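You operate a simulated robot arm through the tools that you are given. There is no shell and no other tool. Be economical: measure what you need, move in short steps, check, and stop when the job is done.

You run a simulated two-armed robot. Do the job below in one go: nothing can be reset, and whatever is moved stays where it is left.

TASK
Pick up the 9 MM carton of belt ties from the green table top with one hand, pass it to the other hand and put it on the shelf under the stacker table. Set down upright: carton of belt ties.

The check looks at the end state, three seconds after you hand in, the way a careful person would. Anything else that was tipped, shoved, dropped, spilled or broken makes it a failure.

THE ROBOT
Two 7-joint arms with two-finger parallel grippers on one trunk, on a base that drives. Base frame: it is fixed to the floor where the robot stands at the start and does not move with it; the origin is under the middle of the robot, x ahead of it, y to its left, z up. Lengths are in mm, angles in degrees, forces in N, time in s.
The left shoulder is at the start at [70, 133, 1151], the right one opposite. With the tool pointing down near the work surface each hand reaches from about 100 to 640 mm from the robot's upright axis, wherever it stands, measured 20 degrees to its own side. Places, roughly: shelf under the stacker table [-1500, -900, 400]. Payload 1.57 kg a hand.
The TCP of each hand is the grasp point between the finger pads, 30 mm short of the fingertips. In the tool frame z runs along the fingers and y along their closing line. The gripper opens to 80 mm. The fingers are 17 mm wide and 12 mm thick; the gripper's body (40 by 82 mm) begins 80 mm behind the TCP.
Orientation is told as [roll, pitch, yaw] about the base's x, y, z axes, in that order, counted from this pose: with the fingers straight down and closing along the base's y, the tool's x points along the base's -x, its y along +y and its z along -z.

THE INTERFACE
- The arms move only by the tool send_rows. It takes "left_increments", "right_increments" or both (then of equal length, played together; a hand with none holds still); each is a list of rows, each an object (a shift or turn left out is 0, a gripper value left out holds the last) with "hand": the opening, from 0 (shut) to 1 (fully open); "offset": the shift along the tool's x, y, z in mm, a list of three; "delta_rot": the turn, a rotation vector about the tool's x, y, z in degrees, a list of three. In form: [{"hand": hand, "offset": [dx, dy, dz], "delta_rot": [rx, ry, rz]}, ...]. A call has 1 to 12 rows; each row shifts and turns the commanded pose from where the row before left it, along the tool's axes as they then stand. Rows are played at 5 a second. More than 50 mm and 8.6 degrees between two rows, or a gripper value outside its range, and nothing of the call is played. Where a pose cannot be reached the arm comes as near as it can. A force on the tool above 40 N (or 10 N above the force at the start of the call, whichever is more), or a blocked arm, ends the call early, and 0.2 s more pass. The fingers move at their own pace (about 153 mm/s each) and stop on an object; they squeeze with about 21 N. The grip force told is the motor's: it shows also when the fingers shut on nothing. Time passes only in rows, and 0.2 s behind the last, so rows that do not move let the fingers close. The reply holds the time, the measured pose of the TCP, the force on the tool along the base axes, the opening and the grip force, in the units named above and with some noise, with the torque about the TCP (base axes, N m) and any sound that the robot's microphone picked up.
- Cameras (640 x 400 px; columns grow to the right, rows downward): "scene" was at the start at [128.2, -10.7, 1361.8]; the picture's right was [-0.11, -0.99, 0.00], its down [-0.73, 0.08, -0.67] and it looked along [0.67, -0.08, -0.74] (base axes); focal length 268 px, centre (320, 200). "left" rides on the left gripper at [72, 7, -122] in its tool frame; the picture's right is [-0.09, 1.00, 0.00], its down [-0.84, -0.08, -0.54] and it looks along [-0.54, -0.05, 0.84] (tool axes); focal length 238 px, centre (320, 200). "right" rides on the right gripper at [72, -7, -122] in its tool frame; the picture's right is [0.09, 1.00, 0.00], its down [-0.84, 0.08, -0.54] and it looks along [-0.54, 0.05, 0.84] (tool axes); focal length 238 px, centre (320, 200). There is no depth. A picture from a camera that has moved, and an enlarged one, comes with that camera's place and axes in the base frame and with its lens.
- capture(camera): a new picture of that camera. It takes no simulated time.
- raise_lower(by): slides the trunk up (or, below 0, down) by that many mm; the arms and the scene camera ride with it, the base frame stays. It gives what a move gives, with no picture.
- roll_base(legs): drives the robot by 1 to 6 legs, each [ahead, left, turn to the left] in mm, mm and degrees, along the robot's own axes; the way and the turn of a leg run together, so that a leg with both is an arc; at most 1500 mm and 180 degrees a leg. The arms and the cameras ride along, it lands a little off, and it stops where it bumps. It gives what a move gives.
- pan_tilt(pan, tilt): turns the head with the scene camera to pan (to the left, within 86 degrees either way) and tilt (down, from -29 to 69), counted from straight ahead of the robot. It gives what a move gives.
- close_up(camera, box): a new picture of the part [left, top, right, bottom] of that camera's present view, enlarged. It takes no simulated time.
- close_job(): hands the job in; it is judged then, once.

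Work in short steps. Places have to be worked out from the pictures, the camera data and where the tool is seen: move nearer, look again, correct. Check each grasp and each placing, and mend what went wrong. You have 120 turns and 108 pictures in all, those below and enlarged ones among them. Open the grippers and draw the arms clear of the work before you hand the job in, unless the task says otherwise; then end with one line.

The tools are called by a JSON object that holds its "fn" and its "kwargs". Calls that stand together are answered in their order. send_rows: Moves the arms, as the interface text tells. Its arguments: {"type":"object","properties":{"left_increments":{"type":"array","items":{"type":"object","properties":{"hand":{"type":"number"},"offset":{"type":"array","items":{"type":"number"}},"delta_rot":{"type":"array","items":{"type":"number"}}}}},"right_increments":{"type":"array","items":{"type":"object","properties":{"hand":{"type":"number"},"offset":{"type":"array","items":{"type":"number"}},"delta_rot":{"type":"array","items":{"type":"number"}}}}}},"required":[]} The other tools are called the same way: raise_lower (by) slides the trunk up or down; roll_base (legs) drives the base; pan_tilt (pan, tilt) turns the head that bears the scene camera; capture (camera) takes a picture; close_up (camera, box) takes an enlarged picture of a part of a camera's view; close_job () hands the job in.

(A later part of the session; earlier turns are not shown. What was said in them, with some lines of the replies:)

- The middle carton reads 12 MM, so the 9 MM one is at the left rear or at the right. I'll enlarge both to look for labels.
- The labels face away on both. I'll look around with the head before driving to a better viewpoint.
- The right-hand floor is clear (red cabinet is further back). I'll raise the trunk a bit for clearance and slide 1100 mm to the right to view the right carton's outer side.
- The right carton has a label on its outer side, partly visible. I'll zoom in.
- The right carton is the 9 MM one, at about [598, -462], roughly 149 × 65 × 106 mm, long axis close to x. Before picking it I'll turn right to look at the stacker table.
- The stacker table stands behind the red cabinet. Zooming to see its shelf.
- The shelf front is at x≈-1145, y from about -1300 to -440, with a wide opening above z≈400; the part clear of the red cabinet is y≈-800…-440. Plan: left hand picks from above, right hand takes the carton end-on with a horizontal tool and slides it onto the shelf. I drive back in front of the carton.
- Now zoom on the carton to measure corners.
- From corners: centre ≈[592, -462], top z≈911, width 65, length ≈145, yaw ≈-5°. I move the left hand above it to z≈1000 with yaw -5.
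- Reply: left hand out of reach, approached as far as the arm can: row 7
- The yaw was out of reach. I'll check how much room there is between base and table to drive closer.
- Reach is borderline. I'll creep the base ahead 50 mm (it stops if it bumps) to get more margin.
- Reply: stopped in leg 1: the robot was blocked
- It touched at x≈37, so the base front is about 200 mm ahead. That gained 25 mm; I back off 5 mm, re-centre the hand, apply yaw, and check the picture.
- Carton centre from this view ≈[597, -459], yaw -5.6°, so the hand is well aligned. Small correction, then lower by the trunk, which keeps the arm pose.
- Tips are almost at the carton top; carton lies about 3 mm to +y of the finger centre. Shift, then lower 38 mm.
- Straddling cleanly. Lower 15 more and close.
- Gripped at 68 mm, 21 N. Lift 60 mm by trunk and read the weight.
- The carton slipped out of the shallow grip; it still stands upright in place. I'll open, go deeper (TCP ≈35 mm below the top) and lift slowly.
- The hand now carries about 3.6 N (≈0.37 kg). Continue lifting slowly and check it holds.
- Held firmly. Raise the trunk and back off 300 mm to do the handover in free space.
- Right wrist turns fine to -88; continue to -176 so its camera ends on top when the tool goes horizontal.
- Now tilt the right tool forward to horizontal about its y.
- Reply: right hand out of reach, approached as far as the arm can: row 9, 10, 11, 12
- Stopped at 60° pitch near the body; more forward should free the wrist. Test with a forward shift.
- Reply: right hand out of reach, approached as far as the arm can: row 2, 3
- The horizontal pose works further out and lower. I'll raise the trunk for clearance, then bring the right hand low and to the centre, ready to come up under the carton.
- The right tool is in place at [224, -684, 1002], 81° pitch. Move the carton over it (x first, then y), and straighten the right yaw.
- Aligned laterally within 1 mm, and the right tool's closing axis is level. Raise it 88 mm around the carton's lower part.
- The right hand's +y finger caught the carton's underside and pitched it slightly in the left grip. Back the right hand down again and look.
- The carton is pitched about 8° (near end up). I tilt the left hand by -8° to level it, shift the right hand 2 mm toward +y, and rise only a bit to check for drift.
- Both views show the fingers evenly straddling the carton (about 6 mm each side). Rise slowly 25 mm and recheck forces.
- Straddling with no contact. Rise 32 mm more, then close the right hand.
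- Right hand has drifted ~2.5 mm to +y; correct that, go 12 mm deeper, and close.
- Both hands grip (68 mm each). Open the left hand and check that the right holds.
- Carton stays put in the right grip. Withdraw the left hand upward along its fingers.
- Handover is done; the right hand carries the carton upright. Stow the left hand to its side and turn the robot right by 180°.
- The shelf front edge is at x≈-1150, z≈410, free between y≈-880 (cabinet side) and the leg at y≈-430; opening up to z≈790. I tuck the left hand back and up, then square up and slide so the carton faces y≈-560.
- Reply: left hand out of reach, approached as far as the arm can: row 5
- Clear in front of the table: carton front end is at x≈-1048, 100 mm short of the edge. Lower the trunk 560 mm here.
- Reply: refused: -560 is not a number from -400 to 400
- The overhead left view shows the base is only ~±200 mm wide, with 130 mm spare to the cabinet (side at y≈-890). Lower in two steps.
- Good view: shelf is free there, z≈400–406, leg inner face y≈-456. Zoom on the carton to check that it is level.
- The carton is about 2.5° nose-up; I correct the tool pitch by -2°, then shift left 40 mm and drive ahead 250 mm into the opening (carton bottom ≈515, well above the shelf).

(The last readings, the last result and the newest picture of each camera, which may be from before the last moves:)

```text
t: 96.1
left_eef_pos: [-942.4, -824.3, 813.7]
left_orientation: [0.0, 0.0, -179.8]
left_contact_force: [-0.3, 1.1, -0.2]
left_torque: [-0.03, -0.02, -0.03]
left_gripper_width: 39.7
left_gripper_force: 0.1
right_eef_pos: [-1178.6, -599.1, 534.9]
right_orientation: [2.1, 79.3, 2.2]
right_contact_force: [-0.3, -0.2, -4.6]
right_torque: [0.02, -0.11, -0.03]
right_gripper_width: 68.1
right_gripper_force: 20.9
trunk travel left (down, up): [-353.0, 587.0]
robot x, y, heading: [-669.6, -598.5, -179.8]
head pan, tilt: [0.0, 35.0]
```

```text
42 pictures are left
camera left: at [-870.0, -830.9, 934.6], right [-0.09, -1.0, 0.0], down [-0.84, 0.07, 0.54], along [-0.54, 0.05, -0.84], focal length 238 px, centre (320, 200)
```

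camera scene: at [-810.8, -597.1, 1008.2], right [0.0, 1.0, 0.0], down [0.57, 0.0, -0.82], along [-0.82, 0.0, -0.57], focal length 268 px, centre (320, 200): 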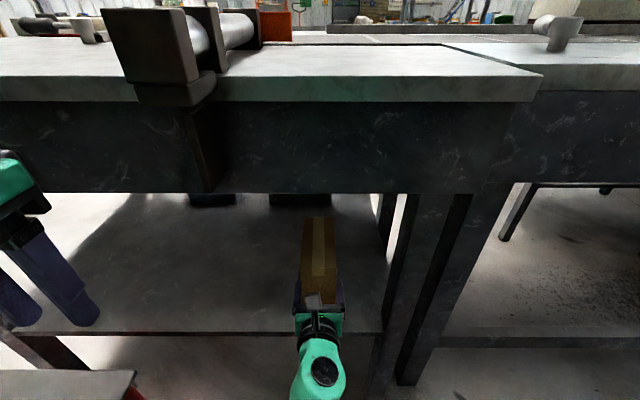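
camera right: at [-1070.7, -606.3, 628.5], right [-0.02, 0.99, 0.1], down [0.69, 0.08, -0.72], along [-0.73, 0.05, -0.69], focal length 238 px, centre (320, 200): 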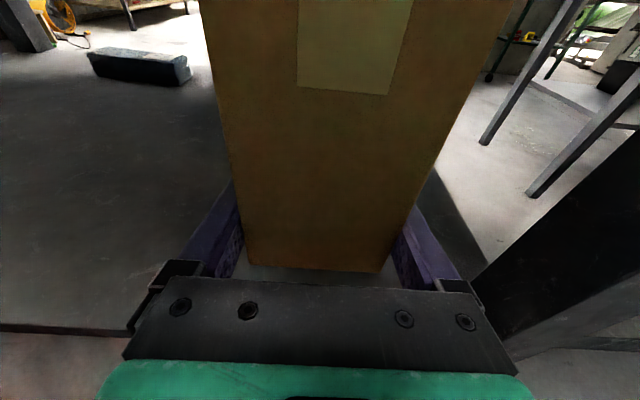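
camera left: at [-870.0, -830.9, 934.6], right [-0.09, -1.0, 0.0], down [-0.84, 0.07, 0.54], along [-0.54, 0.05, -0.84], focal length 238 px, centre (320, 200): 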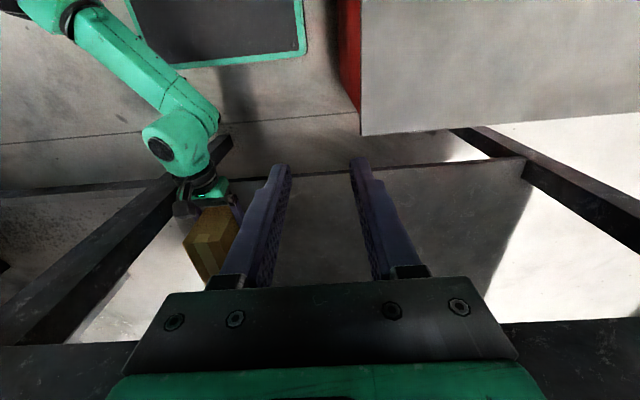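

Shelf edge solves to x≈-1134, z≈410; carton near end is at ≈-1137. Move 30 mm further in, lower 80 mm with the trunk, and check.

{"fn": "send_rows", "kwargs": {"right_increments": [{"offset": [2.7, 0, 14.7]}, {"offset": [2.7, 0, 14.7]}, {}]}}

{"fn": "raise_lower", "kwargs": {"by": -80}}

{"fn": "capture", "kwargs": {"camera": "right"}}

{"fn": "close_up", "kwargs": {"camera": "scene", "box": [240, 200, 400, 340]}}

```text
t: 96.9
left_eef_pos: [-942.6, -824.8, 814.5]
left_orientation: [0.0, 0.0, -179.6]
left_contact_force: [0.0, 0.2, 0.7]
left_torque: [0.0, -0.04, 0.0]
left_gripper_width: 40.0
left_gripper_force: 0.0
right_eef_pos: [-1207.2, -597.6, 535.9]
right_orientation: [2.1, 79.3, 2.3]
right_contact_force: [0.2, -0.1, -3.5]
right_torque: [0.01, -0.11, 0.01]
right_gripper_width: 67.8
right_gripper_force: 20.9
trunk travel left (down, up): [-353.0, 587.0]
robot x, y, heading: [-672.2, -594.4, -179.6]
head pan, tilt: [0.0, 35.0]
```

```text
t: 98.1
left_eef_pos: [-941.4, -825.5, 734.4]
left_orientation: [0.0, 0.0, -179.7]
left_contact_force: [0.6, 0.5, -1.0]
left_torque: [0.01, 0.0, -0.02]
left_gripper_width: 39.9
left_gripper_force: 0.0
right_eef_pos: [-1206.9, -597.9, 456.1]
right_orientation: [2.2, 79.5, 2.1]
right_contact_force: [0.1, -0.1, -3.6]
right_torque: [-0.01, -0.12, 0.0]
right_gripper_width: 68.0
right_gripper_force: 20.9
trunk travel left (down, up): [-273.0, 667.0]
robot x, y, heading: [-672.2, -597.4, -179.8]
head pan, tilt: [0.0, 35.0]
```

```text
41 pictures are left
camera right: at [-1099.4, -605.7, 548.4], right [-0.02, 1.0, 0.1], down [0.69, 0.08, -0.72], along [-0.73, 0.05, -0.69], focal length 238 px, centre (320, 200)
```

right: 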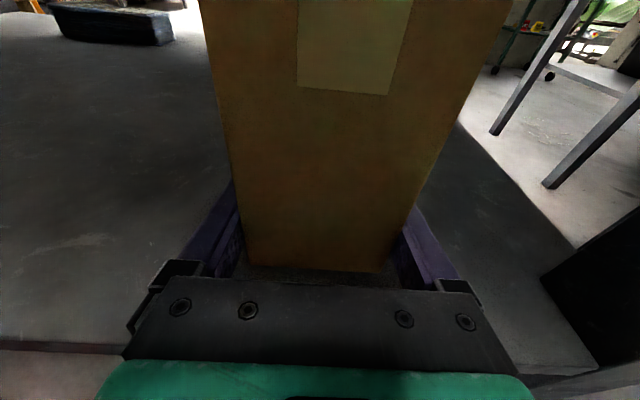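

```text
2.86 times, centred on (320, 270) of scene
camera zoom: at [-810.1, -597.0, 928.3], right [0.0, 1.0, 0.0], down [0.57, 0.0, -0.82], along [-0.82, 0.0, -0.57], focal length 766 px, centre (320, 0)
```

zoom: 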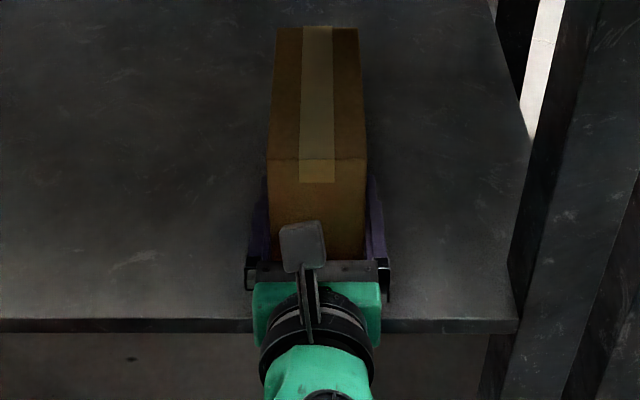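

About 25–30 mm left to the shelf. Lower 18 mm, then step by step watching the force.

{"fn": "send_rows", "kwargs": {"right_increments": [{"offset": [-4.4, 0, 0.8]}, {"offset": [-4.4, 0, 0.8]}, {"offset": [-4.4, 0, 0.8]}, {"offset": [-4.4, 0, 0.8]}, {}]}}

{"fn": "send_rows", "kwargs": {"right_increments": [{"offset": [-2, 0, 0.4]}, {"offset": [-2, 0, 0.4]}, {}]}}

{"fn": "send_rows", "kwargs": {"right_increments": [{"offset": [-2, 0, 0.4]}, {}]}}

```text
t: 99.3
left_eef_pos: [-941.5, -825.3, 733.5]
left_orientation: [0.0, -0.1, -179.7]
left_contact_force: [-0.3, 0.1, -0.2]
left_torque: [0.01, -0.01, 0.04]
left_gripper_width: 40.1
left_gripper_force: 0.1
right_eef_pos: [-1206.9, -598.6, 438.4]
right_orientation: [2.1, 79.4, 2.2]
right_contact_force: [-0.9, -0.4, 3.0]
right_torque: [-0.2, 0.59, -0.07]
right_gripper_width: 68.0
right_gripper_force: 20.8
trunk travel left (down, up): [-273.0, 667.0]
robot x, y, heading: [-675.3, -597.3, -179.7]
head pan, tilt: [0.0, 35.0]
```

```text
t: 100.1
left_eef_pos: [-940.0, -824.6, 734.1]
left_orientation: [0.0, -0.2, -179.6]
left_contact_force: [-0.9, 0.0, 0.5]
left_torque: [-0.01, 0.0, 0.0]
left_gripper_width: 39.9
left_gripper_force: 0.0
right_eef_pos: [-1205.3, -597.1, 436.3]
right_orientation: [1.9, 79.6, 2.0]
right_contact_force: [-5.2, -0.1, 17.9]
right_torque: [-0.52, -0.67, -0.06]
right_gripper_width: 68.2
right_gripper_force: 20.7
trunk travel left (down, up): [-273.0, 667.0]
robot x, y, heading: [-672.7, -592.8, -179.7]
head pan, tilt: [0.0, 35.0]
```

```text
t: 100.7
left_eef_pos: [-941.2, -824.7, 734.2]
left_orientation: [0.1, -0.2, -179.8]
left_contact_force: [0.4, -0.3, -0.2]
left_torque: [0.0, -0.01, 0.04]
left_gripper_width: 40.3
left_gripper_force: 0.1
right_eef_pos: [-1204.2, -598.0, 435.3]
right_orientation: [2.1, 79.7, 2.2]
right_contact_force: [-3.2, 2.4, 23.7]
right_torque: [-0.32, -0.22, 0.03]
right_gripper_width: 68.1
right_gripper_force: 20.7
trunk travel left (down, up): [-273.0, 667.0]
robot x, y, heading: [-670.6, -592.8, -179.6]
head pan, tilt: [0.0, 35.0]
```

Contact made and pressed flat (24 N). Relieve the pressure and look before releasing.

{"fn": "send_rows", "kwargs": {"right_increments": [{"offset": [2, 0, -0.4]}, {"offset": [1.5, 0, -0.3]}, {}]}}

{"fn": "capture", "kwargs": {"camera": "right"}}

{"fn": "close_up", "kwargs": {"camera": "scene", "box": [240, 200, 400, 340]}}

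```text
t: 101.5
left_eef_pos: [-940.3, -823.1, 734.7]
left_orientation: [-0.1, 0.0, -179.7]
left_contact_force: [0.3, -0.5, 0.6]
left_torque: [0.02, 0.01, 0.0]
left_gripper_width: 40.4
left_gripper_force: 0.0
right_eef_pos: [-1205.8, -596.9, 434.2]
right_orientation: [2.2, 79.3, 2.2]
right_contact_force: [4.0, 4.0, 7.4]
right_torque: [-0.34, 0.31, -0.02]
right_gripper_width: 67.8
right_gripper_force: 21.2
trunk travel left (down, up): [-273.0, 667.0]
robot x, y, heading: [-674.3, -592.4, -179.7]
head pan, tilt: [0.0, 35.0]
```

```text
39 pictures are left
camera right: at [-1098.2, -605.3, 527.2], right [-0.02, 0.99, 0.1], down [0.69, 0.08, -0.72], along [-0.73, 0.05, -0.69], focal length 238 px, centre (320, 200)
```

right: 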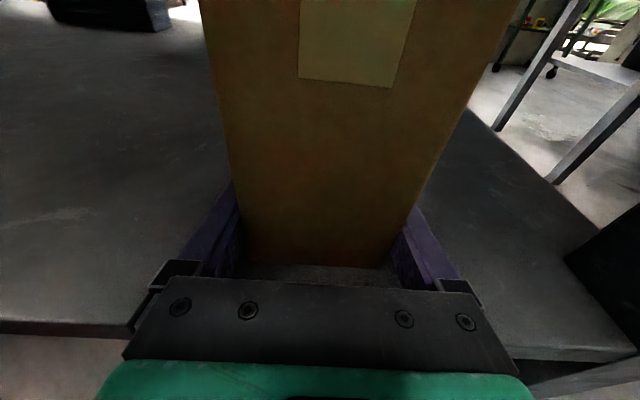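

```text
2.86 times, centred on (320, 270) of scene
camera zoom: at [-808.3, -596.6, 928.5], right [0.0, 1.0, 0.0], down [0.57, 0.0, -0.82], along [-0.82, 0.0, -0.57], focal length 766 px, centre (320, 0)
```

zoom: 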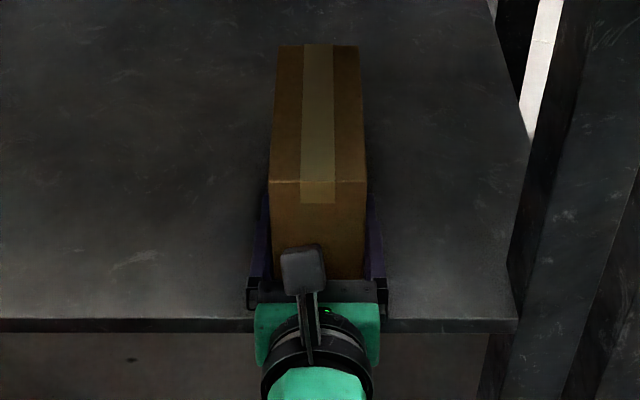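

Carton rests flat on the shelf, fully behind the edge. Open and check.

{"fn": "send_rows", "kwargs": {"right_increments": [{"hand": 1}, {"hand": 1}, {"hand": 1}, {"hand": 1}]}}

{"fn": "capture", "kwargs": {"camera": "right"}}

```text
t: 102.5
left_eef_pos: [-941.0, -824.3, 733.4]
left_orientation: [0.1, 0.0, -179.6]
left_contact_force: [-0.4, 0.5, 0.0]
left_torque: [-0.02, 0.0, 0.02]
left_gripper_width: 40.0
left_gripper_force: 0.1
right_eef_pos: [-1206.6, -598.0, 435.1]
right_orientation: [2.3, 79.3, 2.3]
right_contact_force: [0.9, 0.2, -1.0]
right_torque: [0.0, 0.01, -0.03]
right_gripper_width: 80.2
right_gripper_force: 0.2
trunk travel left (down, up): [-273.0, 667.0]
robot x, y, heading: [-670.8, -595.1, -180.2]
head pan, tilt: [0.0, 35.0]
```

```text
37 pictures are left
camera right: at [-1099.0, -606.0, 527.5], right [-0.02, 0.99, 0.1], down [0.69, 0.08, -0.72], along [-0.73, 0.05, -0.69], focal length 238 px, centre (320, 200)
```

right: 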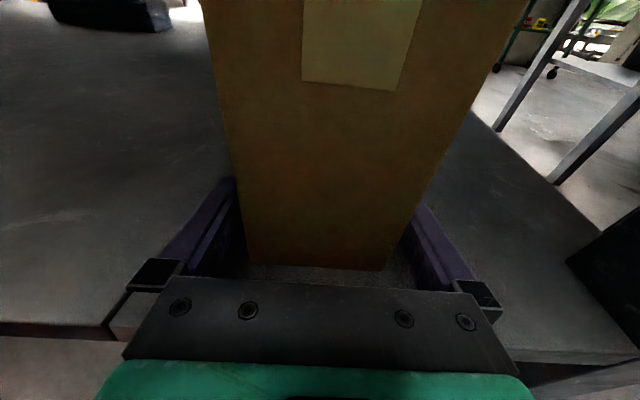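

Carton stands free between the open fingers. Withdraw slowly with the arm first.

{"fn": "send_rows", "kwargs": {"right_increments": [{"offset": [0, 0, -8]}, {"offset": [0, 0, -8]}, {"offset": [0, 0, -8]}, {"offset": [0, 0, -8]}, {}]}}

{"fn": "capture", "kwargs": {"camera": "right"}}

```text
t: 103.7
left_eef_pos: [-941.8, -825.2, 733.4]
left_orientation: [0.0, 0.0, -179.6]
left_contact_force: [-0.2, -0.3, -0.1]
left_torque: [-0.01, 0.01, 0.02]
left_gripper_width: 39.8
left_gripper_force: 0.0
right_eef_pos: [-1173.8, -599.1, 441.2]
right_orientation: [2.3, 79.4, 2.4]
right_contact_force: [-0.5, -0.7, -0.2]
right_torque: [-0.02, -0.01, 0.01]
right_gripper_width: 80.2
right_gripper_force: 0.0
trunk travel left (down, up): [-273.0, 667.0]
robot x, y, heading: [-672.9, -596.9, -179.7]
head pan, tilt: [0.0, 35.0]
```

```text
36 pictures are left
camera right: at [-1066.5, -606.1, 534.4], right [-0.02, 0.99, 0.1], down [0.69, 0.08, -0.72], along [-0.73, 0.05, -0.68], focal length 238 px, centre (320, 200)
```

right: 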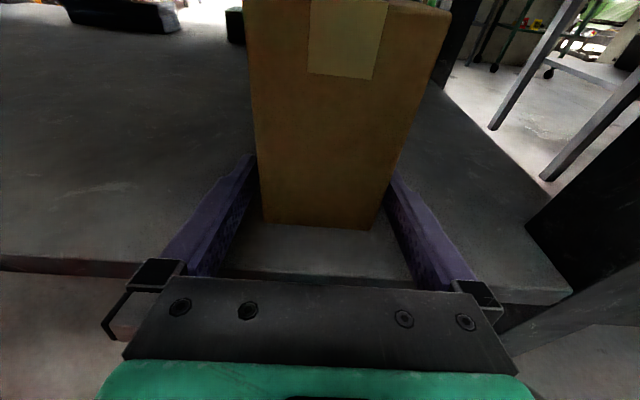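

Still clean. A bit more with the arm, then back the base off.

{"fn": "send_rows", "kwargs": {"right_increments": [{"offset": [0, 0, -8]}, {"offset": [0, 0, -8]}, {"offset": [0, 0, -8]}, {"offset": [0, 0, -8]}, {}]}}

{"fn": "roll_base", "kwargs": {"legs": [[-250, 0, 0]]}}

{"fn": "capture", "kwargs": {"camera": "scene"}}

{"fn": "close_up", "kwargs": {"camera": "scene", "box": [240, 100, 400, 260]}}

{"fn": "capture", "kwargs": {"camera": "right"}}

```text
t: 104.9
left_eef_pos: [-942.4, -824.5, 734.8]
left_orientation: [0.0, 0.0, -179.8]
left_contact_force: [0.0, 0.1, 0.0]
left_torque: [0.01, 0.02, -0.03]
left_gripper_width: 39.9
left_gripper_force: 0.1
right_eef_pos: [-1142.5, -597.1, 448.4]
right_orientation: [2.3, 79.4, 2.3]
right_contact_force: [-0.6, 0.2, -0.2]
right_torque: [0.0, -0.02, -0.03]
right_gripper_width: 80.0
right_gripper_force: 0.1
trunk travel left (down, up): [-273.0, 667.0]
robot x, y, heading: [-667.8, -593.0, -179.9]
head pan, tilt: [0.0, 35.0]
```

```text
t: 106.7
left_eef_pos: [-690.2, -825.4, 733.8]
left_orientation: [0.1, -0.2, -179.4]
left_contact_force: [0.3, -0.1, 0.7]
left_torque: [0.01, -0.03, 0.01]
left_gripper_width: 39.8
left_gripper_force: 0.1
right_eef_pos: [-893.0, -599.2, 447.4]
right_orientation: [2.2, 79.4, 2.4]
right_contact_force: [-0.2, -0.1, 0.3]
right_torque: [-0.02, 0.0, 0.03]
right_gripper_width: 80.1
right_gripper_force: 0.0
trunk travel left (down, up): [-273.0, 667.0]
robot x, y, heading: [-421.8, -595.4, -179.8]
head pan, tilt: [0.0, 35.0]
```

```text
35 pictures are left
camera scene: at [-559.3, -596.2, 928.4], right [-0.01, 1.0, 0.0], down [0.57, 0.0, -0.82], along [-0.82, -0.01, -0.57], focal length 268 px, centre (320, 200)
```

scene: 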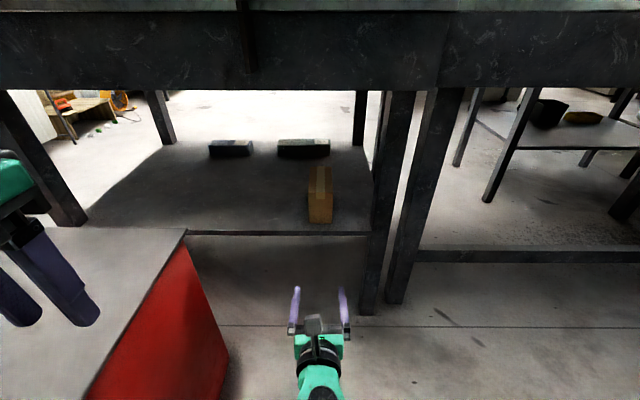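

```text
2.50 times, centred on (320, 180) of scene
camera zoom: at [-559.3, -596.2, 928.4], right [-0.01, 1.0, 0.0], down [0.57, 0.0, -0.82], along [-0.82, -0.01, -0.57], focal length 670 px, centre (320, 250)
```

zoom: 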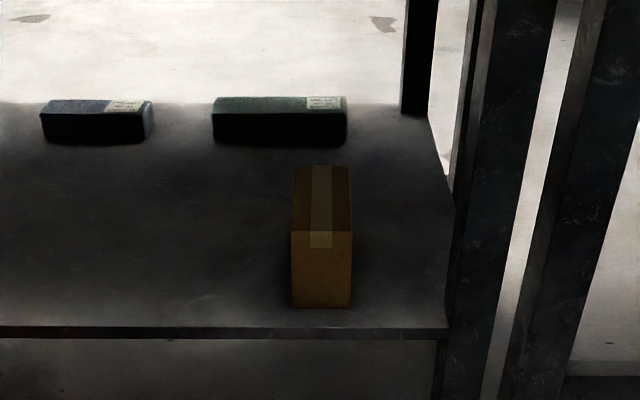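

```text
33 pictures are left
camera right: at [-785.8, -605.6, 540.7], right [-0.02, 0.99, 0.1], down [0.69, 0.09, -0.72], along [-0.73, 0.05, -0.68], focal length 238 px, centre (320, 200)
```

right: 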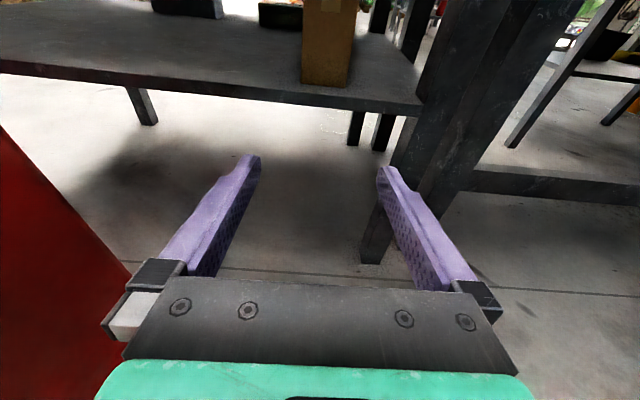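

The carton stands upright on the shelf and both arms are clear. I open the left gripper too, then hand in.

{"fn": "send_rows", "kwargs": {"left_increments": [{"hand": 1}, {"hand": 1}, {"hand": 1}]}}

{"fn": "close_job", "kwargs": {}}

```text
t: 107.5
left_eef_pos: [-689.9, -824.1, 733.5]
left_orientation: [-0.1, 0.0, -179.4]
left_contact_force: [-1.1, 0.2, 0.7]
left_torque: [0.01, 0.0, -0.03]
left_gripper_width: 79.8
left_gripper_force: 0.0
right_eef_pos: [-892.2, -597.9, 447.1]
right_orientation: [2.2, 79.4, 2.5]
right_contact_force: [1.0, -1.5, -0.5]
right_torque: [-0.01, -0.02, 0.01]
right_gripper_width: 79.8
right_gripper_force: 0.1
trunk travel left (down, up): [-273.0, 667.0]
robot x, y, heading: [-422.4, -592.6, -179.5]
head pan, tilt: [0.0, 35.0]
```

```text
The job is handed in.
```

The 9 MM carton of belt ties was picked up with the left hand, passed to the right, and now stands upright on the shelf under the stacker table; along the way the base briefly touched the green table and stopped, and nothing was seen to move.
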